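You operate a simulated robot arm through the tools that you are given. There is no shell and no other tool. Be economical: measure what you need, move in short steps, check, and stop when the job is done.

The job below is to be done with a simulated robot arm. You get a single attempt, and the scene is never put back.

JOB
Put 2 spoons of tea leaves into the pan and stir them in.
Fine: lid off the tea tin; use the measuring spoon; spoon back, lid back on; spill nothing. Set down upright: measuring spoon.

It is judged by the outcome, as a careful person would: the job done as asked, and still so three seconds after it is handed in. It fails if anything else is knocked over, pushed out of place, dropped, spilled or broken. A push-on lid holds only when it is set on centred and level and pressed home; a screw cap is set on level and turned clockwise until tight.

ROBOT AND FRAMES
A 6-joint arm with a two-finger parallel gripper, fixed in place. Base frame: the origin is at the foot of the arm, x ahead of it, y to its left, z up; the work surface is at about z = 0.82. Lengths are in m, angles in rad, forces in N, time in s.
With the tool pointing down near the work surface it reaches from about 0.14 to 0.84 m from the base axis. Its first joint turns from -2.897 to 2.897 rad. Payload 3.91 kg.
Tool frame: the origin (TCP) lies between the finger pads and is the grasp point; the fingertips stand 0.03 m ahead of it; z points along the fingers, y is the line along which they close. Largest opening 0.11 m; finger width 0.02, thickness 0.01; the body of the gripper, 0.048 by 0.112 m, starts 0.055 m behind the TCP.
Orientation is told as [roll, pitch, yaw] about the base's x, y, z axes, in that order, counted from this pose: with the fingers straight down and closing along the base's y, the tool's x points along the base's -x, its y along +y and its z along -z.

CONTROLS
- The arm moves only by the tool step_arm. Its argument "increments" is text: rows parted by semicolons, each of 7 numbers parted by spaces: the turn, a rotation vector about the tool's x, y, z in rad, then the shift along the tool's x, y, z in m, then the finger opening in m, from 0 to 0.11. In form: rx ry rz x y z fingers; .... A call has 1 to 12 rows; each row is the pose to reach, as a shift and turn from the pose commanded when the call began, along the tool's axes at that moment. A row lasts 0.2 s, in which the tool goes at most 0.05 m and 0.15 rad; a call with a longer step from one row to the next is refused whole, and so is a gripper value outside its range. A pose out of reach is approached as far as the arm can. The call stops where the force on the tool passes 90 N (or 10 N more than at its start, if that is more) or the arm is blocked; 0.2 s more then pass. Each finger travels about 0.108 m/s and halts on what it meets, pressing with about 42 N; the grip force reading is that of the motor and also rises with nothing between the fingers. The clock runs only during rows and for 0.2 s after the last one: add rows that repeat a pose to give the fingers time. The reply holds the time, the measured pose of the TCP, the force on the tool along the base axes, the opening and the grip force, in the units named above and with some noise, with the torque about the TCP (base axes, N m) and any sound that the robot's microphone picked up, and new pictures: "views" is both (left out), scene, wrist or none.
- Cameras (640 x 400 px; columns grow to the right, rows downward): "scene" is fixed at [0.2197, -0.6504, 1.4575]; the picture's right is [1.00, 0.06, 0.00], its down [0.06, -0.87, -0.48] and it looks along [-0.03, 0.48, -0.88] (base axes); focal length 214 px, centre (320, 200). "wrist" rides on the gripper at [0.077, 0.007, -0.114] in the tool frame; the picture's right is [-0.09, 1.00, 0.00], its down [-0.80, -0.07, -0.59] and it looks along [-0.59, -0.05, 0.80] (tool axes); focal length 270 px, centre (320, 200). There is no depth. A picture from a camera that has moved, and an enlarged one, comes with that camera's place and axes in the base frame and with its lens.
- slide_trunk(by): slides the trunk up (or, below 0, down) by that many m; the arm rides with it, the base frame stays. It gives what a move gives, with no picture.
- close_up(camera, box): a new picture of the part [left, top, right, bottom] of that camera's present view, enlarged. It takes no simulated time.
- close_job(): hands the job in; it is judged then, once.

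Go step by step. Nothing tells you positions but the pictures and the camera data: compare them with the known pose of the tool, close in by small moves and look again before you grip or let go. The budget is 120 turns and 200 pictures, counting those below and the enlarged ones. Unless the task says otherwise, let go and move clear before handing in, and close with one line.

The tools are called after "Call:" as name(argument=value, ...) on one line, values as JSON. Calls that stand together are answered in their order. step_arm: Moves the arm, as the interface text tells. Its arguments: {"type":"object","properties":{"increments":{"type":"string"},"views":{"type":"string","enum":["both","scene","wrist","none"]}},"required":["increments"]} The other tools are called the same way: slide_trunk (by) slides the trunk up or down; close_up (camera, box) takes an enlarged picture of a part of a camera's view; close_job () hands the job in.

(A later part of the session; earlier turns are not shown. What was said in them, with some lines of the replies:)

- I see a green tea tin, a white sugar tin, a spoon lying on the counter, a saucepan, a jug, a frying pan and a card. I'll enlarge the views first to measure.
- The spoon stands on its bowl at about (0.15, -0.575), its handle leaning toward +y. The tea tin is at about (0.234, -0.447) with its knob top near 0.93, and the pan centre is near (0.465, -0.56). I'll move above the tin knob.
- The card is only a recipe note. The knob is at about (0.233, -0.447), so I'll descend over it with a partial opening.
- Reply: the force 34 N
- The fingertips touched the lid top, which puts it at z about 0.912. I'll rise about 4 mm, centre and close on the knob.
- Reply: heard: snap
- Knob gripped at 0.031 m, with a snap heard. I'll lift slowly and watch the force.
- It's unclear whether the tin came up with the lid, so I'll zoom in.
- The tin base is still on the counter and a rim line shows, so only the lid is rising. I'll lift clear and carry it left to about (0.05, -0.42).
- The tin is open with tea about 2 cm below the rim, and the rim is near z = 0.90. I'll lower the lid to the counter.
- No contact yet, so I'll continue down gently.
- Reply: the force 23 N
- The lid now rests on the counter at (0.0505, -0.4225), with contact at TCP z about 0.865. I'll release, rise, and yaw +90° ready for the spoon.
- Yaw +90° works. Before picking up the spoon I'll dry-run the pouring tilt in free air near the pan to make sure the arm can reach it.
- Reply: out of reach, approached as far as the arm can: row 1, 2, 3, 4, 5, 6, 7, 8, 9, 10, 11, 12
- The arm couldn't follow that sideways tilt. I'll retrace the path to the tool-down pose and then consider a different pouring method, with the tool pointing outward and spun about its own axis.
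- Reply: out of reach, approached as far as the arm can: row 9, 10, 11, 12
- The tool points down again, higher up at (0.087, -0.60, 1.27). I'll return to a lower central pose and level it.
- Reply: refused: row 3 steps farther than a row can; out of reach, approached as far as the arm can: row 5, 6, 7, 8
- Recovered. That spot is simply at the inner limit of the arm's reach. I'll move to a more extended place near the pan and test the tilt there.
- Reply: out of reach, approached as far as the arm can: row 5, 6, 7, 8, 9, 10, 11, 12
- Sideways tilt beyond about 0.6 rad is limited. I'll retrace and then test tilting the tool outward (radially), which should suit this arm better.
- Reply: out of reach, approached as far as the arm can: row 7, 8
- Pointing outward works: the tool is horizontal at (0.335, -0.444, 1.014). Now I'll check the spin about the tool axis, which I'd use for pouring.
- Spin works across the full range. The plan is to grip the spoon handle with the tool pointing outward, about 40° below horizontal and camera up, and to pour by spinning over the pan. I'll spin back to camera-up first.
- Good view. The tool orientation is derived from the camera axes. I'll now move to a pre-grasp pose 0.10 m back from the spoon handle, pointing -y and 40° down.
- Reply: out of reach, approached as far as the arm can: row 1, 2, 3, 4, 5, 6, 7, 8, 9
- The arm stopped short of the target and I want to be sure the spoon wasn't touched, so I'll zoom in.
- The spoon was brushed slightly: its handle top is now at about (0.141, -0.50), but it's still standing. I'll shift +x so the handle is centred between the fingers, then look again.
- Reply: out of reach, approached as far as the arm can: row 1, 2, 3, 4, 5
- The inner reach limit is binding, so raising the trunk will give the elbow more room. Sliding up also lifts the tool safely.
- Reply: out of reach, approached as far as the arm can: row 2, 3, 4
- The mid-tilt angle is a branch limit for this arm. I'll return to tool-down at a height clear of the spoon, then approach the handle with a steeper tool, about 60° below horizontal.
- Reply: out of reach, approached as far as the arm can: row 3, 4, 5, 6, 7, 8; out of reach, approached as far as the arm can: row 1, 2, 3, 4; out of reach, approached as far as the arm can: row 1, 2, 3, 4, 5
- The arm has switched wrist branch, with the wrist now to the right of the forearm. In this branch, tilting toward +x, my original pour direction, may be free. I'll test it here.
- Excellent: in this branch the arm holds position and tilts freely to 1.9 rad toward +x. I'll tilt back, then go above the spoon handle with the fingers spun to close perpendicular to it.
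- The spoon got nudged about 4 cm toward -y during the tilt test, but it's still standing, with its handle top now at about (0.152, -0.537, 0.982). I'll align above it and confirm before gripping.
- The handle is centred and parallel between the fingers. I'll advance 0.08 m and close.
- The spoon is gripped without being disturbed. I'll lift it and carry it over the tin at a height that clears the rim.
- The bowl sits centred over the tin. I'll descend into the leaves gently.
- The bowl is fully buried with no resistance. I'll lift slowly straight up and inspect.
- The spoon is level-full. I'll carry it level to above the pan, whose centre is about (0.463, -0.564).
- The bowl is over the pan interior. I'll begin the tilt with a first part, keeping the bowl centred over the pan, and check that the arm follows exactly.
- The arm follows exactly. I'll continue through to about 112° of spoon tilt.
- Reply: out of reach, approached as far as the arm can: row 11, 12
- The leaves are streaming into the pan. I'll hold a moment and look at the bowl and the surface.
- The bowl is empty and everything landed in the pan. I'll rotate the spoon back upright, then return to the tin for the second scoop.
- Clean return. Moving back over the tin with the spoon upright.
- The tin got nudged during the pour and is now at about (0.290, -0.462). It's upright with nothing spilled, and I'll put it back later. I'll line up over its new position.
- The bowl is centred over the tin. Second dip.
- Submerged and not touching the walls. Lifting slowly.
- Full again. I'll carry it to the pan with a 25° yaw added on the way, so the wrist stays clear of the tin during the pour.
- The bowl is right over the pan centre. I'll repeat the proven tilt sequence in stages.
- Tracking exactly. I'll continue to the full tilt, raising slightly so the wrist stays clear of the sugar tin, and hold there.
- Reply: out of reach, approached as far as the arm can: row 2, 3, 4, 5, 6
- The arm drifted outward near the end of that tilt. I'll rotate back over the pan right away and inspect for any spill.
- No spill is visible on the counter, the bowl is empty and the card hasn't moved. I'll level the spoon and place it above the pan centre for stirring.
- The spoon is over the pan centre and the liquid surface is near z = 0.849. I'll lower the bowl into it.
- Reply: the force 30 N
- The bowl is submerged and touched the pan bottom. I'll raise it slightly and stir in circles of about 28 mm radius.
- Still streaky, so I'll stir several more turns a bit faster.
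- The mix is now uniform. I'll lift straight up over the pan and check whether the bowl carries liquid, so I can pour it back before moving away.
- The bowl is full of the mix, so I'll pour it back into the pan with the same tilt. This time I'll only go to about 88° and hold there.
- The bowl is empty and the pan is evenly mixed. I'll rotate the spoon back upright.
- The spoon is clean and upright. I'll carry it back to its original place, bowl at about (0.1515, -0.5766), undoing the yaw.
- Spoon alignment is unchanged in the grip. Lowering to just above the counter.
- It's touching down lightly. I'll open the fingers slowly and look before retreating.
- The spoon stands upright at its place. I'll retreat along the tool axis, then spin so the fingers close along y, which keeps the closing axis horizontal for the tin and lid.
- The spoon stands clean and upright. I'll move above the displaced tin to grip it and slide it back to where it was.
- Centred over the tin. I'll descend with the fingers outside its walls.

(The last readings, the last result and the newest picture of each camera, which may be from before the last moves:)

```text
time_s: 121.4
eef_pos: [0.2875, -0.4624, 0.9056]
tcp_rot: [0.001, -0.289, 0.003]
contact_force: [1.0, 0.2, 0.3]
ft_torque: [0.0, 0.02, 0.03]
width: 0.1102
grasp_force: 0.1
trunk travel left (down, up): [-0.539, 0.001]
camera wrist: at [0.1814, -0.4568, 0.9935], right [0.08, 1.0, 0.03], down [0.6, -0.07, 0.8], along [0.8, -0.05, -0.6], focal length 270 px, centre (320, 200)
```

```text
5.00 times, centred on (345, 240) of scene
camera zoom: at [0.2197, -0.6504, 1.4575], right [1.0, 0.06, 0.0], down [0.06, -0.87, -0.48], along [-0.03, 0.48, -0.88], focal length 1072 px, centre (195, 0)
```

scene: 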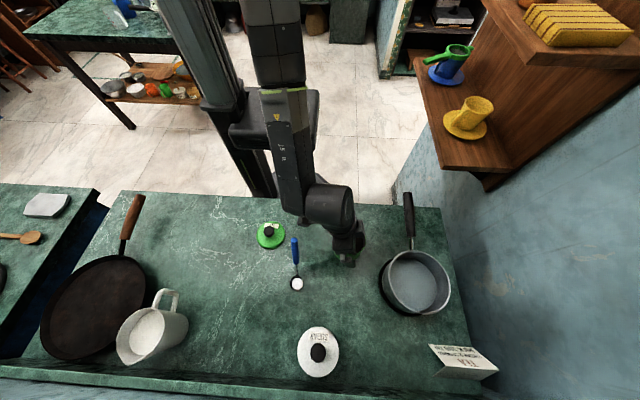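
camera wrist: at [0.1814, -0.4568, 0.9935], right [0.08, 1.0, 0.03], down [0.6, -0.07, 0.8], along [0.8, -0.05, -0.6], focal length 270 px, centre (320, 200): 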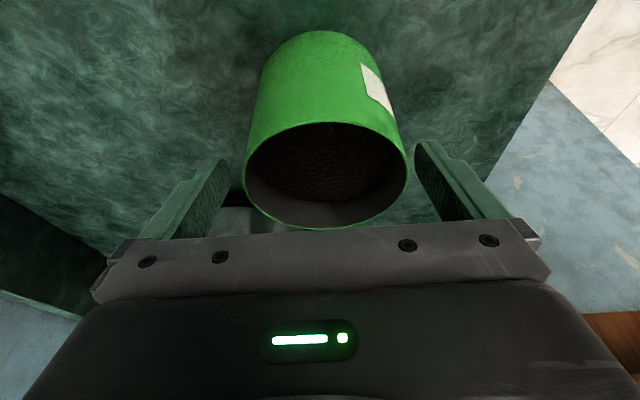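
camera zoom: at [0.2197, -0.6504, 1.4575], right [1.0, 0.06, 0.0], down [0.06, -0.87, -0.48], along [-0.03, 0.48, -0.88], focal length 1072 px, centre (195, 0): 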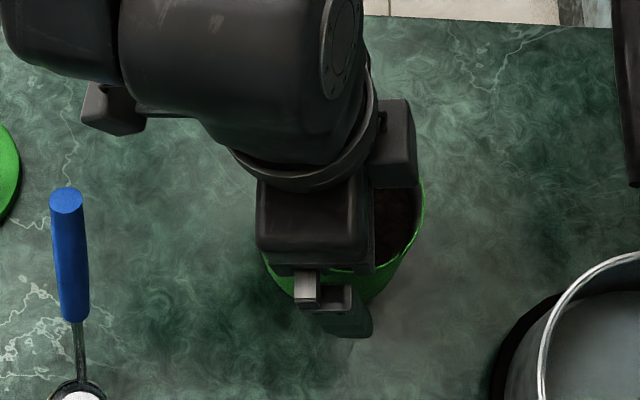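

The tin is between the fingers. Closing gently.

Call:
step_arm(increments="0 0 0 0 0.001 0 0.1;0 0 0 0 0.001 0 0.092;0 0 0 0 0.001 0 0.086;0 0 0 0 0.001 0 0.08;0 0 0 0 0.001 0 0.075;0 0 0 0 0.001 0 0.075", views="wrist")

```text
time_s: 122.8
eef_pos: [0.2883, -0.4606, 0.9062]
tcp_rot: [0.001, -0.289, 0.005]
contact_force: [0.6, 1.0, 0.6]
ft_torque: [-0.05, 0.01, -0.01]
width: 0.0855
grasp_force: 41.7
trunk travel left (down, up): [-0.539, 0.001]
camera wrist: at [0.182, -0.4553, 0.9941], right [0.08, 1.0, 0.03], down [0.6, -0.07, 0.8], along [0.8, -0.05, -0.6], focal length 270 px, centre (320, 200)
```

wrist: 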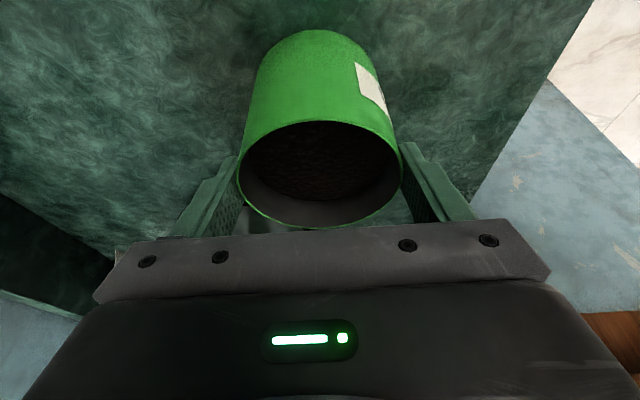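

Gripped. I'll lift it 3 mm, carry it back to (0.234, -0.448) and set it down.

Call:
step_arm(increments="0 0 0 -0.0009 0 -0.0029 0.075;0 0 0 0.0093 0.0025 -0.0059 0.075;0 0 0 0.0194 0.005 -0.009 0.075;0 0 0 0.0296 0.0076 -0.012 0.075;0 0 0 0.0398 0.0101 -0.0151 0.075;0 0 0 0.0499 0.0126 -0.0181 0.075;0 0 0 0.0499 0.0126 -0.0181 0.075;0 0 0 0.0505 0.0126 -0.0162 0.075;0 0 0 0.0509 0.0126 -0.0148 0.075;0 0 0 0.0509 0.0126 -0.0148 0.075")

Call:
close_up(camera="scene", box=[260, 200, 380, 300])

```text
time_s: 125.0
eef_pos: [0.2359, -0.4472, 0.9055]
tcp_rot: [0.001, -0.292, 0.003]
contact_force: [-3.6, -0.6, 13.3]
ft_torque: [0.17, 0.59, -0.05]
width: 0.0855
grasp_force: 41.8
trunk travel left (down, up): [-0.539, 0.001]
camera wrist: at [0.1284, -0.4428, 0.9939], right [0.08, 1.0, 0.03], down [0.6, -0.07, 0.8], along [0.8, -0.05, -0.6], focal length 270 px, centre (320, 200)
```

scene: 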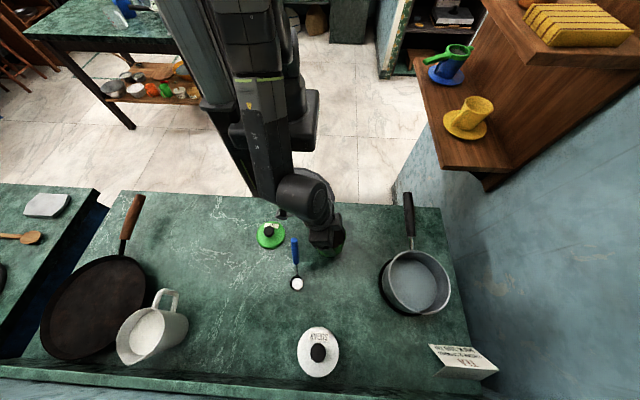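
wrist: 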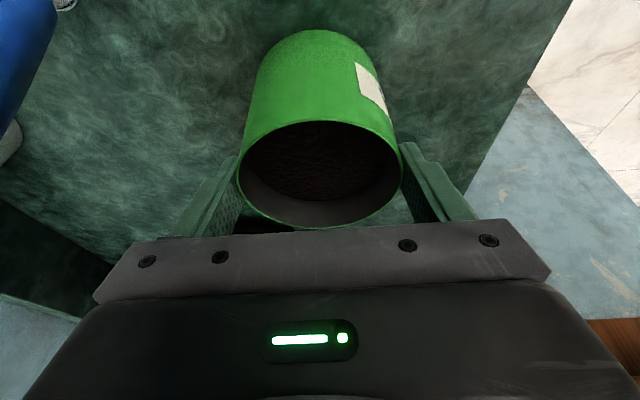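

```text
4.00 times, centred on (320, 250) of scene
camera zoom: at [0.2197, -0.6504, 1.4575], right [1.0, 0.06, 0.0], down [0.06, -0.87, -0.48], along [-0.03, 0.48, -0.88], focal length 858 px, centre (320, 0)
```

zoom: 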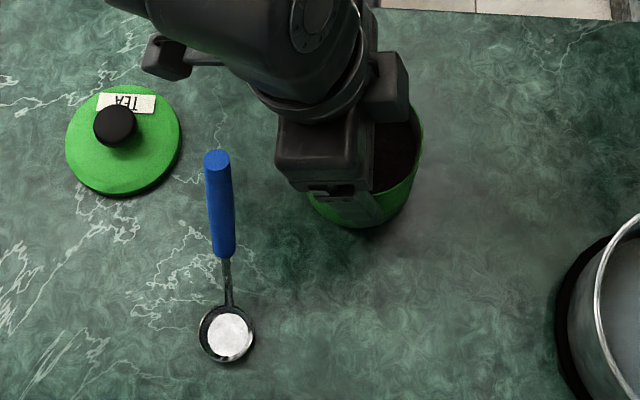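

The tin is back in its place and the spoon matches its original picture position. Releasing and backing off.

Call:
step_arm(increments="0 0 0 -0.0003 0 -0.001 0.085;0 0 0 -0.0003 0 -0.001 0.095;0 0 0 -0.0003 0 -0.001 0.11;0 0 0 -0.0003 0 -0.001 0.11;0 0 0 0 0 -0.04 0.11;0 0 0 0 0 -0.085 0.11;0 0 0 0 0 -0.13 0.11;0 0 0 0 0 -0.16 0.11;0 0 0 0 0 -0.16 0.11")

Call:
close_up(camera="scene", box=[260, 200, 380, 300])

```text
time_s: 127.0
eef_pos: [0.1921, -0.4502, 1.0569]
tcp_rot: [0.002, -0.289, 0.001]
contact_force: [0.3, 0.1, 0.3]
ft_torque: [-0.01, 0.01, 0.03]
width: 0.1102
grasp_force: 0.1
trunk travel left (down, up): [-0.539, 0.001]
camera wrist: at [0.0862, -0.4455, 1.1446], right [0.08, 1.0, 0.03], down [0.6, -0.07, 0.8], along [0.8, -0.05, -0.6], focal length 270 px, centre (320, 200)
```

scene: 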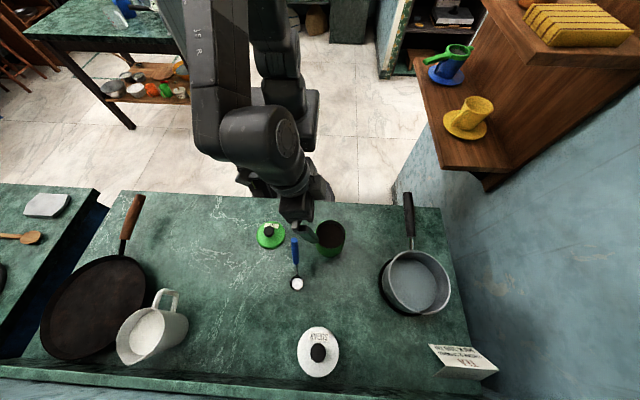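
wrist: 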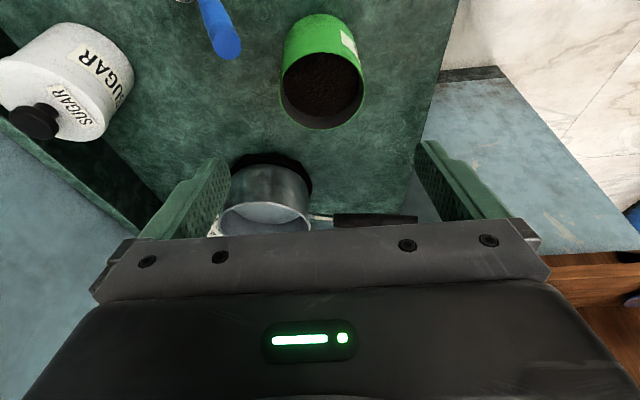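

```text
4.00 times, centred on (320, 250) of scene
camera zoom: at [0.2197, -0.6504, 1.4575], right [1.0, 0.06, 0.0], down [0.06, -0.87, -0.48], along [-0.03, 0.48, -0.88], focal length 858 px, centre (320, 0)
```

zoom: 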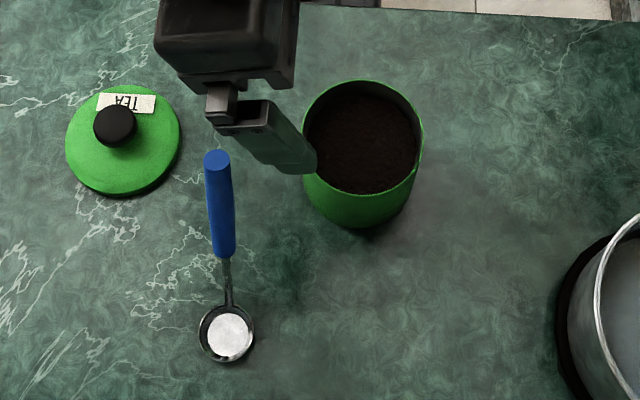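

The tin is steady at about (0.235, -0.449). Next I'll go above the lid's knob with the same tilt, so the lid stays level when lifted and placed.

Call:
step_arm(increments="0 0 0 0.0357 0.0069 -0.0107 0.1;0 0 0 0.0713 0.0139 -0.0213 0.08;0 0 0 0.107 0.0208 -0.032 0.07;0 0 0 0.1427 0.0277 -0.0426 0.06;0 0 0 0.1529 0.0277 -0.0085 0.06;0 0 0 0.1631 0.0277 0.0257 0.06;0 0 0 0.1733 0.0277 0.0599 0.06;0 0 0 0.1733 0.0277 0.0599 0.06")

Call:
close_up(camera="wrist", box=[200, 50, 440, 200])

Call:
close_up(camera="scene", box=[230, 190, 330, 260])

```text
time_s: 128.8
eef_pos: [0.0449, -0.4197, 0.9521]
tcp_rot: [0.002, -0.289, 0.003]
contact_force: [0.8, 0.0, -0.2]
ft_torque: [-0.02, 0.01, -0.02]
width: 0.06
grasp_force: 0.2
trunk travel left (down, up): [-0.539, 0.001]
camera wrist: at [-0.062, -0.4144, 1.0398], right [0.08, 1.0, 0.03], down [0.6, -0.07, 0.8], along [0.8, -0.05, -0.6], focal length 270 px, centre (320, 200)
```

scene: 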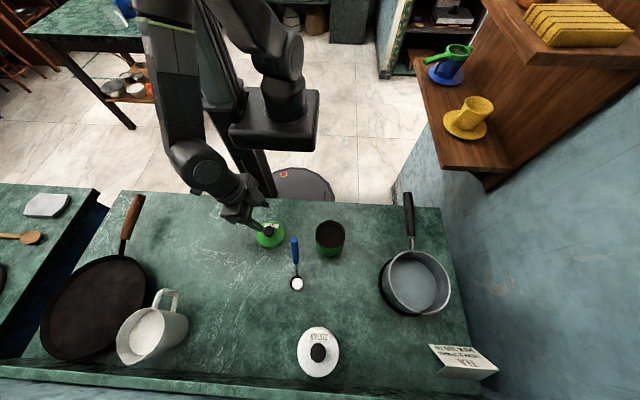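
wrist: 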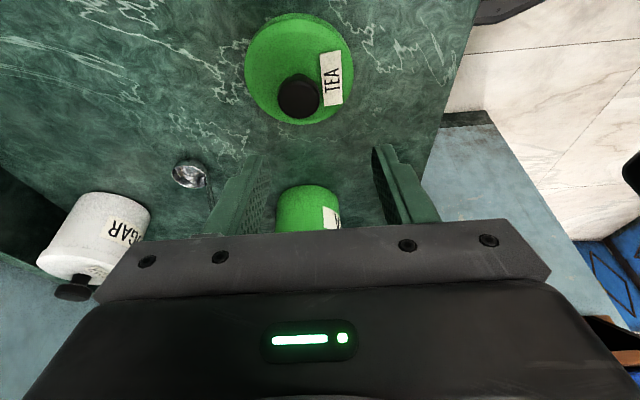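

```text
2.67 times, centred on (320, 125) of wrist
camera zoom: at [-0.062, -0.4144, 1.0398], right [0.08, 1.0, 0.03], down [0.6, -0.07, 0.8], along [0.8, -0.05, -0.6], focal length 721 px, centre (320, 400)
```

zoom: 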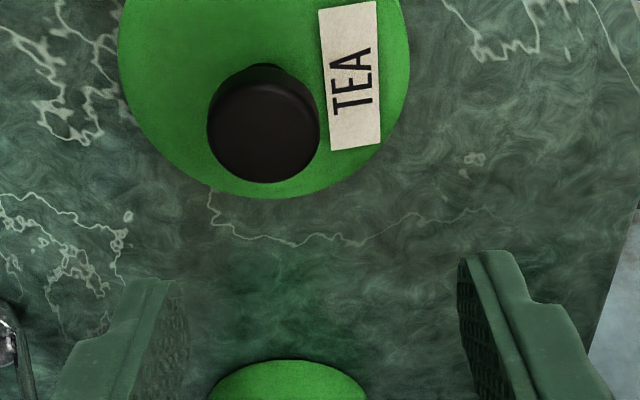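

```text
5.71 times, centred on (280, 225) of scene
camera zoom: at [0.2197, -0.6504, 1.4575], right [1.0, 0.06, 0.0], down [0.06, -0.87, -0.48], along [-0.03, 0.48, -0.88], focal length 1226 px, centre (549, 57)
```

zoom: 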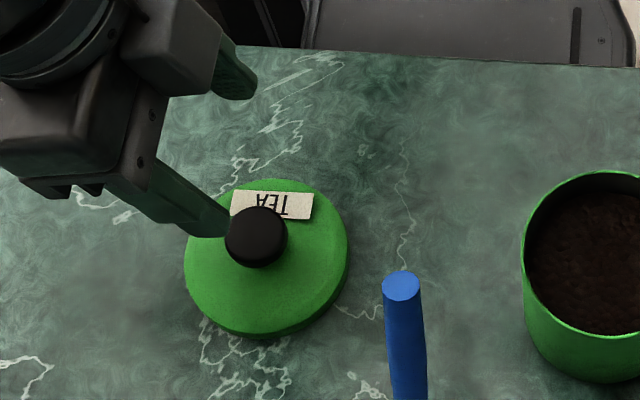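

The knob is actually at about (0.0545, -0.435), so I'll adjust and descend partway to re-check.

Call:
step_arm(increments="0 0 0 -0.0029 -0.0153 0.0009 0.06;0 0 0 0.0043 -0.0153 0.025 0.06;0 0 0 0.0115 -0.0153 0.049 0.06;0 0 0 0.0115 -0.0153 0.049 0.06", views="none")

Call:
close_up(camera="wrist", box=[200, 50, 440, 200])

Call:
close_up(camera="scene", box=[230, 190, 330, 260])

```text
time_s: 129.8
eef_pos: [0.0463, -0.4352, 0.9014]
tcp_rot: [0.002, -0.29, 0.003]
contact_force: [-0.1, 0.0, 0.5]
ft_torque: [-0.02, -0.02, 0.0]
width: 0.0599
grasp_force: 0.2
trunk travel left (down, up): [-0.539, 0.001]
```

```text
2.67 times, centred on (320, 125) of wrist
camera zoom: at [-0.061, -0.4296, 0.9891], right [0.08, 1.0, 0.03], down [0.6, -0.07, 0.8], along [0.8, -0.05, -0.6], focal length 721 px, centre (320, 400)
```

zoom: 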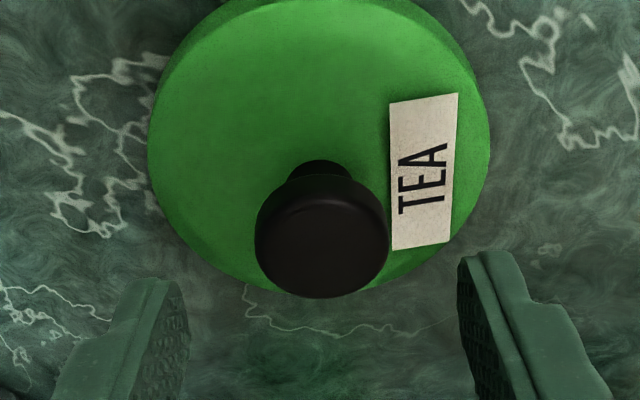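

```text
5.71 times, centred on (280, 225) of scene
camera zoom: at [0.2197, -0.6504, 1.4575], right [1.0, 0.06, 0.0], down [0.06, -0.87, -0.48], along [-0.03, 0.48, -0.88], focal length 1226 px, centre (549, 57)
```

zoom: 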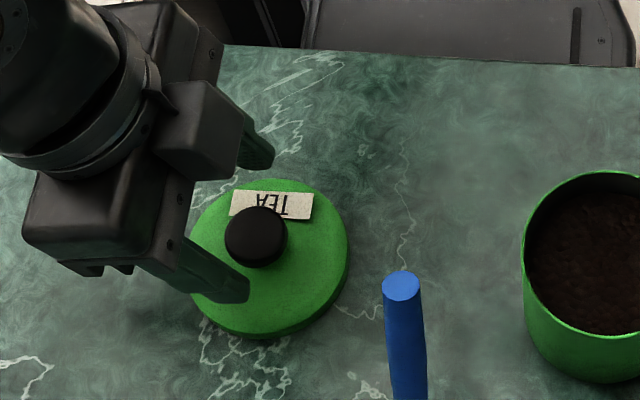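

Aligned on the knob. I'll descend the rest and grip.

Call:
step_arm(increments="0 0 0 0.0049 0 0.0165 0.06;0 0 0 0.0095 0 0.032 0.06;0 0 0 0.0095 0 0.032 0.06", views="none")

Call:
step_arm(increments="0 0 0 0 0 0 0.045;0 0 0 0 0 0 0.035;0 0 0 0 0 0 0.025;0 0 0 0 0 0 0.015;0 0 0 0 0 0 0.015", views="wrist")

```text
time_s: 130.6
eef_pos: [0.0464, -0.4342, 0.8671]
tcp_rot: [0.002, -0.289, 0.004]
contact_force: [-0.3, 0.2, 1.8]
ft_torque: [-0.02, -0.04, 0.01]
width: 0.0597
grasp_force: 0.0
trunk travel left (down, up): [-0.539, 0.001]
```

```text
time_s: 131.8
eef_pos: [0.0444, -0.4348, 0.8675]
tcp_rot: [0.001, -0.291, 0.004]
contact_force: [0.2, 0.8, 0.3]
ft_torque: [0.03, 0.01, 0.0]
width: 0.0301
grasp_force: 41.9
trunk travel left (down, up): [-0.539, 0.001]
camera wrist: at [-0.0619, -0.4291, 0.9543], right [0.08, 1.0, 0.03], down [0.6, -0.07, 0.8], along [0.8, -0.05, -0.6], focal length 270 px, centre (320, 200)
```

wrist: 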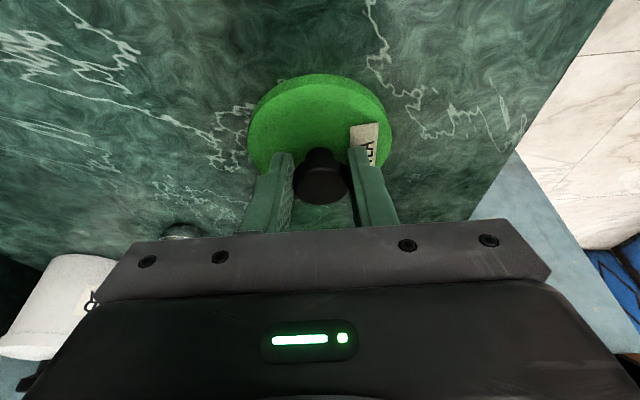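

Knob gripped. I'll lift high enough to clear the spoon handle and carry the lid over the tin.

Call:
step_arm(increments="0 0 0 -0.0127 0 -0.0426 0.015;0 0 0 -0.0254 0 -0.0852 0.015;0 0 0 -0.0382 0 -0.1279 0.015;0 0 0 -0.0509 0 -0.1705 0.015;0 0 0 -0.094 0.01 -0.1577 0.015;0 0 0 -0.1371 0.015 -0.1448 0.015;0 0 0 -0.175 0.008 -0.1335 0.015;0 0 0 -0.208 -0.006 -0.1236 0.015;0 0 0 -0.2257 -0.0142 -0.1183 0.015;0 0 0 -0.2257 -0.0142 -0.1183 0.015")

Call:
close_up(camera="scene", box=[280, 190, 380, 260])

Call:
close_up(camera="wrist", box=[220, 50, 420, 200])

```text
time_s: 134.0
eef_pos: [0.2268, -0.448, 1.0493]
tcp_rot: [0.0, -0.29, 0.004]
contact_force: [0.6, -0.4, -0.7]
ft_torque: [0.0, -0.01, 0.01]
width: 0.0303
grasp_force: 42.3
trunk travel left (down, up): [-0.539, 0.001]
camera wrist: at [0.1195, -0.4439, 1.1369], right [0.08, 1.0, 0.03], down [0.6, -0.07, 0.8], along [0.8, -0.05, -0.6], focal length 270 px, centre (320, 200)
```

scene: 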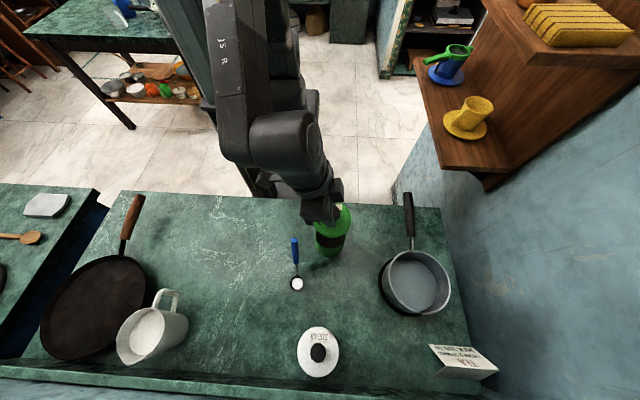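
wrist: 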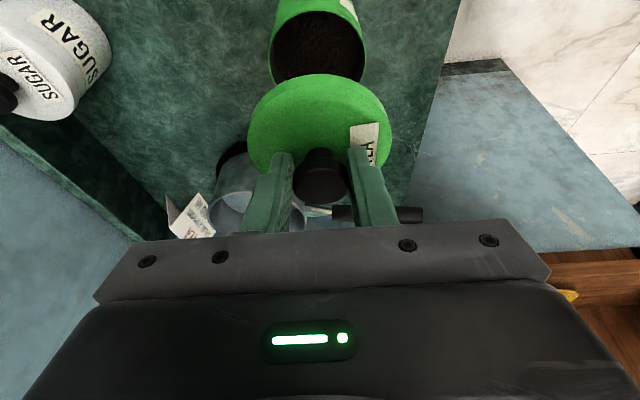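

```text
5.71 times, centred on (330, 225) of scene
camera zoom: at [0.2197, -0.6504, 1.4575], right [1.0, 0.06, 0.0], down [0.06, -0.87, -0.48], along [-0.03, 0.48, -0.88], focal length 1226 px, centre (263, 57)
```

zoom: 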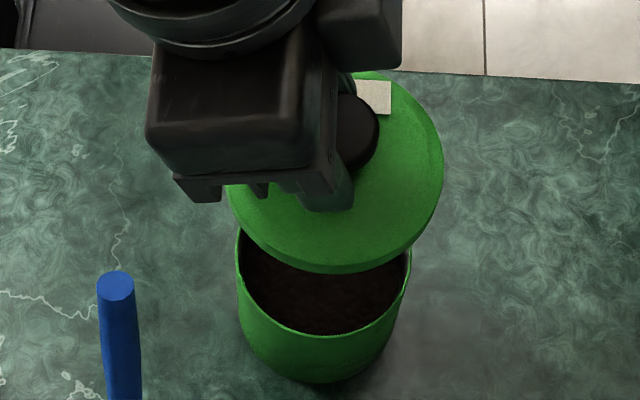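

```text
2.67 times, centred on (320, 125) of wrist
camera zoom: at [0.1195, -0.4439, 1.1369], right [0.08, 1.0, 0.03], down [0.6, -0.07, 0.8], along [0.8, -0.05, -0.6], focal length 721 px, centre (320, 400)
```

zoom: 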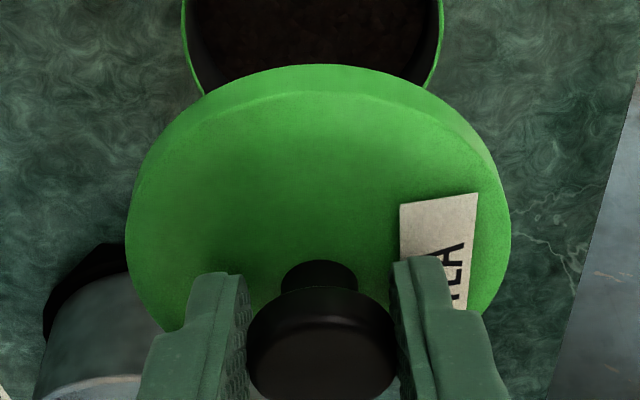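

Lid and tin agree in x. I'll lower to about 7 mm above the rim and compare the edges again.

Call:
step_arm(increments="0 0 0 0.0088 0.001 0.0294 0.015;0 0 0 0.0176 0.001 0.0587 0.015;0 0 0 0.022 0.001 0.0735 0.015;0 0 0 0.0263 0.001 0.0881 0.015;0 0 0 0.0263 0.001 0.0881 0.015", views="none")

Call:
close_up(camera="scene", box=[300, 200, 364, 260])

Call:
close_up(camera="wrist", box=[240, 20, 400, 140])

```text
time_s: 135.2
eef_pos: [0.2279, -0.4484, 0.956]
tcp_rot: [0.002, -0.288, 0.004]
contact_force: [0.4, -0.2, -1.1]
ft_torque: [0.0, -0.01, 0.01]
width: 0.0303
grasp_force: 41.9
trunk travel left (down, up): [-0.539, 0.001]
```

```text
6.67 times, centred on (332, 230) of scene
camera zoom: at [0.2197, -0.6504, 1.4575], right [1.0, 0.06, 0.0], down [0.06, -0.87, -0.48], along [-0.03, 0.48, -0.88], focal length 1430 px, centre (240, 0)
```

zoom: 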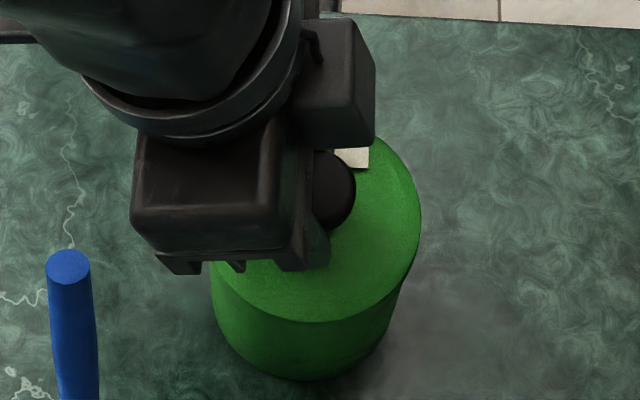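

```text
3.33 times, centred on (320, 80) of wrist
camera zoom: at [0.1198, -0.4426, 1.0427], right [0.08, 1.0, 0.03], down [0.6, -0.07, 0.8], along [0.8, -0.05, -0.6], focal length 901 px, centre (320, 600)
```

zoom: 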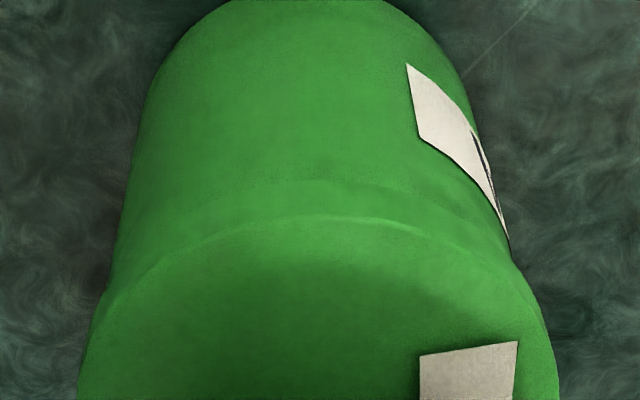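

The lid looks centred over the tin in both views. I'll lower it slowly and watch the force.

Call:
step_arm(increments="0 0 0 0.0006 0 0.0019 0.015;0 0 0 0.0011 0 0.0038 0.015;0 0 0 0.0017 0 0.0057 0.015;0 0 0 0.0017 0 0.0057 0.015", views="none")

Call:
step_arm(increments="0 0 0 0.0006 0 0.0019 0.015;0 0 0 0.0009 0 0.0029 0.015;0 0 0 0.0009 0 0.0029 0.015", views="wrist")

```text
time_s: 136.2
eef_pos: [0.2262, -0.4482, 0.9499]
tcp_rot: [0.002, -0.291, 0.003]
contact_force: [-0.6, 0.7, -0.9]
ft_torque: [0.03, -0.02, -0.01]
width: 0.0305
grasp_force: 41.9
trunk travel left (down, up): [-0.539, 0.001]
```

```text
time_s: 137.0
eef_pos: [0.2266, -0.4491, 0.9444]
tcp_rot: [0.003, -0.289, 0.005]
contact_force: [0.5, -0.6, -0.6]
ft_torque: [-0.03, -0.01, 0.03]
width: 0.0302
grasp_force: 41.6
trunk travel left (down, up): [-0.539, 0.001]
camera wrist: at [0.1203, -0.4435, 1.0326], right [0.08, 1.0, 0.03], down [0.6, -0.07, 0.8], along [0.8, -0.05, -0.6], focal length 270 px, centre (320, 200)
```

wrist: 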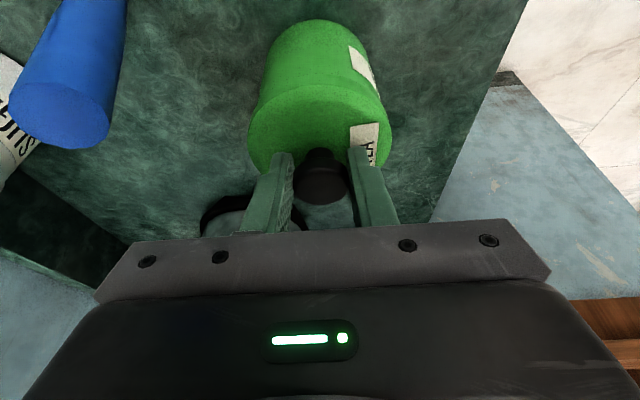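

Call:
step_arm(increments="0 0 0 0.0006 0 0.0019 0.015;0 0 0 0.0009 0 0.0029 0.015;0 0 0 0.0009 0 0.0029 0.015", views="none")

Call:
step_arm(increments="0 0 0 0.0006 0 0.0019 0.015;0 0 0 0.0009 0 0.0029 0.015;0 0 0 0.0009 0 0.0029 0.015", views="none")

```text
time_s: 137.8
eef_pos: [0.2266, -0.448, 0.944]
tcp_rot: [-0.004, -0.292, 0.003]
contact_force: [4.2, 0.7, 35.2]
ft_torque: [0.16, -0.43, 0.06]
width: 0.0305
grasp_force: 42.3
trunk travel left (down, up): [-0.539, 0.001]
heard: snap
```

```text
time_s: 138.6
eef_pos: [0.2273, -0.4484, 0.9455]
tcp_rot: [-0.009, -0.294, 0.005]
contact_force: [13.5, -4.1, 70.3]
ft_torque: [0.22, -0.97, -0.05]
width: 0.0301
grasp_force: 42.2
trunk travel left (down, up): [-0.539, 0.001]
```

I heard a snap and pressed to 70 N, so the lid is home. I'll relax the force, open the fingers and back away.

Call:
step_arm(increments="0 0 0 -0.001 0 -0.0035 0.015;0 0 0 -0.0015 0 -0.005 0.03;0 0 0 -0.0015 0 -0.005 0.045;0 0 0 -0.0015 0 -0.005 0.06;0 0 0 -0.0015 0 -0.005 0.06;0 0 0 -0.012 0 -0.04 0.06;0 0 0 -0.024 0 -0.08 0.06;0 0 0 -0.036 0 -0.12 0.06;0 0 0 -0.046 0 -0.155 0.06;0 0 0 -0.046 0 -0.155 0.06")

Call:
close_up(camera="wrist", box=[220, 30, 420, 170])

Call:
close_up(camera="scene", box=[270, 200, 390, 300])

```text
time_s: 140.8
eef_pos: [0.2297, -0.4464, 1.1019]
tcp_rot: [0.001, -0.289, 0.003]
contact_force: [0.4, 0.4, 0.8]
ft_torque: [0.0, -0.06, 0.0]
width: 0.0601
grasp_force: 0.1
trunk travel left (down, up): [-0.539, 0.001]
camera wrist: at [0.1222, -0.4418, 1.1893], right [0.08, 1.0, 0.03], down [0.6, -0.07, 0.8], along [0.8, -0.05, -0.6], focal length 270 px, centre (320, 200)
```

scene: 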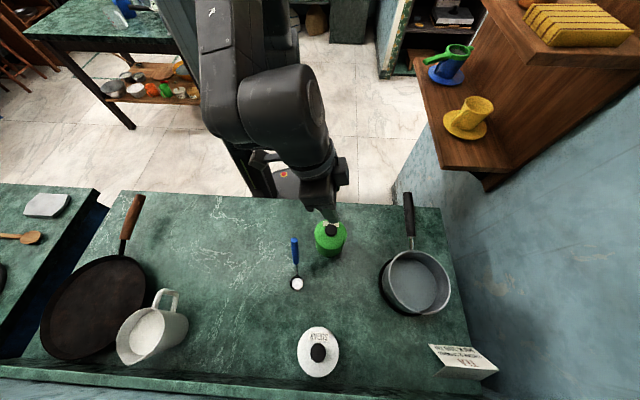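
wrist: 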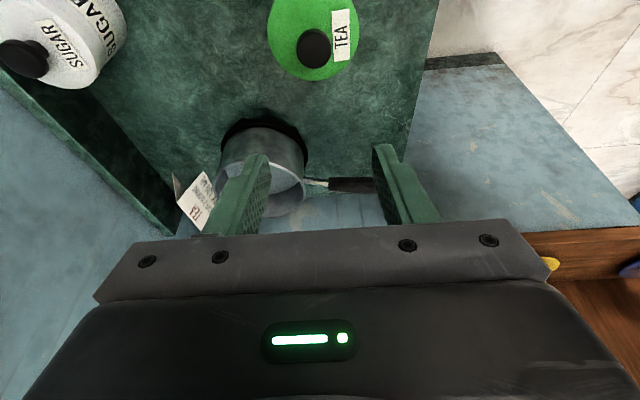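

```text
2.86 times, centred on (320, 100) of wrist
camera zoom: at [0.1222, -0.4418, 1.1893], right [0.08, 1.0, 0.03], down [0.6, -0.07, 0.8], along [0.8, -0.05, -0.6], focal length 772 px, centre (320, 486)
```

zoom: 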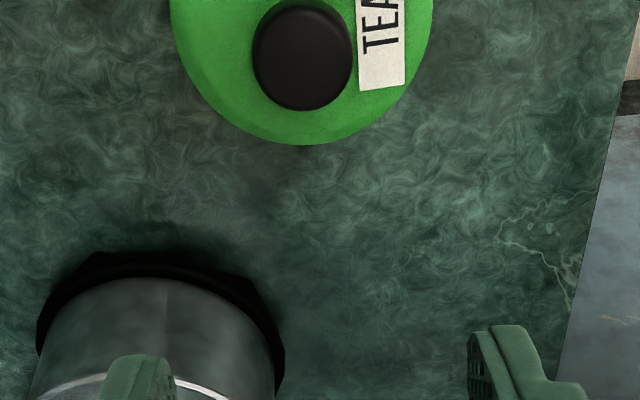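

```text
4.00 times, centred on (330, 250) of scene
camera zoom: at [0.2197, -0.6504, 1.4575], right [1.0, 0.06, 0.0], down [0.06, -0.87, -0.48], along [-0.03, 0.48, -0.88], focal length 858 px, centre (280, 0)
```

zoom: 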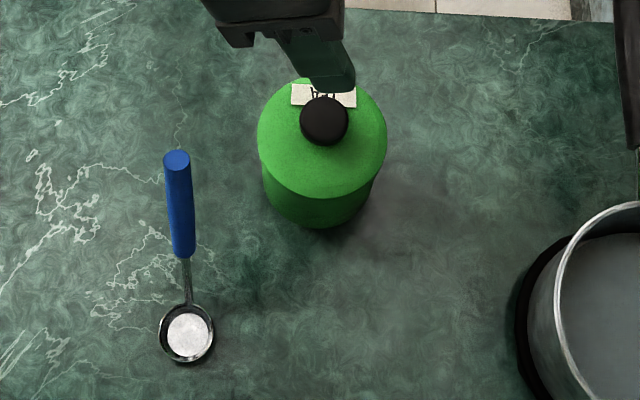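

The tin is closed and back within a couple of millimetres, and the spoon is standing. I'll make one last check around the pan for spills.

Call:
close_up(camera="scene", box=[360, 190, 520, 390])

Call:
close_up(camera="wrist", box=[140, 80, 440, 260])

```text
2.00 times, centred on (440, 290) of scene
camera zoom: at [0.2197, -0.6504, 1.4575], right [1.0, 0.06, 0.0], down [0.06, -0.87, -0.48], along [-0.03, 0.48, -0.88], focal length 429 px, centre (80, 20)
```

zoom: 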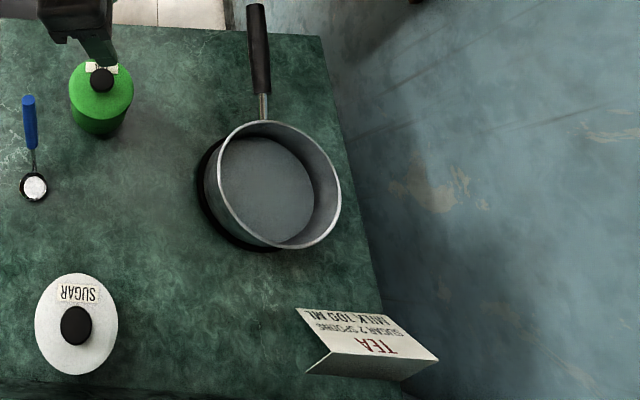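

```text
2.13 times, centred on (290, 170) of wrist
camera zoom: at [0.1222, -0.4418, 1.1893], right [0.08, 1.0, 0.03], down [0.6, -0.07, 0.8], along [0.8, -0.05, -0.6], focal length 577 px, centre (384, 264)
```

zoom: 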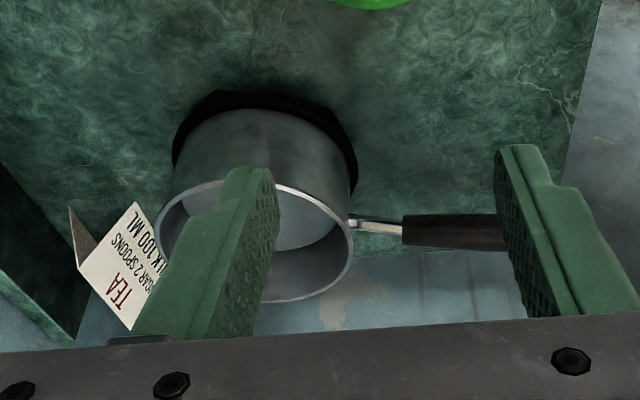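

The counter is clean, the pan is evenly mixed, the lid is on, the spoon is upright in its place, and the arm is clear. I'm handing in.

Call:
close_job()

```text
The job is handed in.
```

I put two level spoons of tea leaves into the pan and stirred until the mix looked even. The spoon is back upright in its place, and the lid is pressed onto the tin, with a snap. I nudged the tin and the spoon while working and put both back to within a few millimetres. I saw no spills, although the arm drifted past the pan's edge near the end of the second pour.
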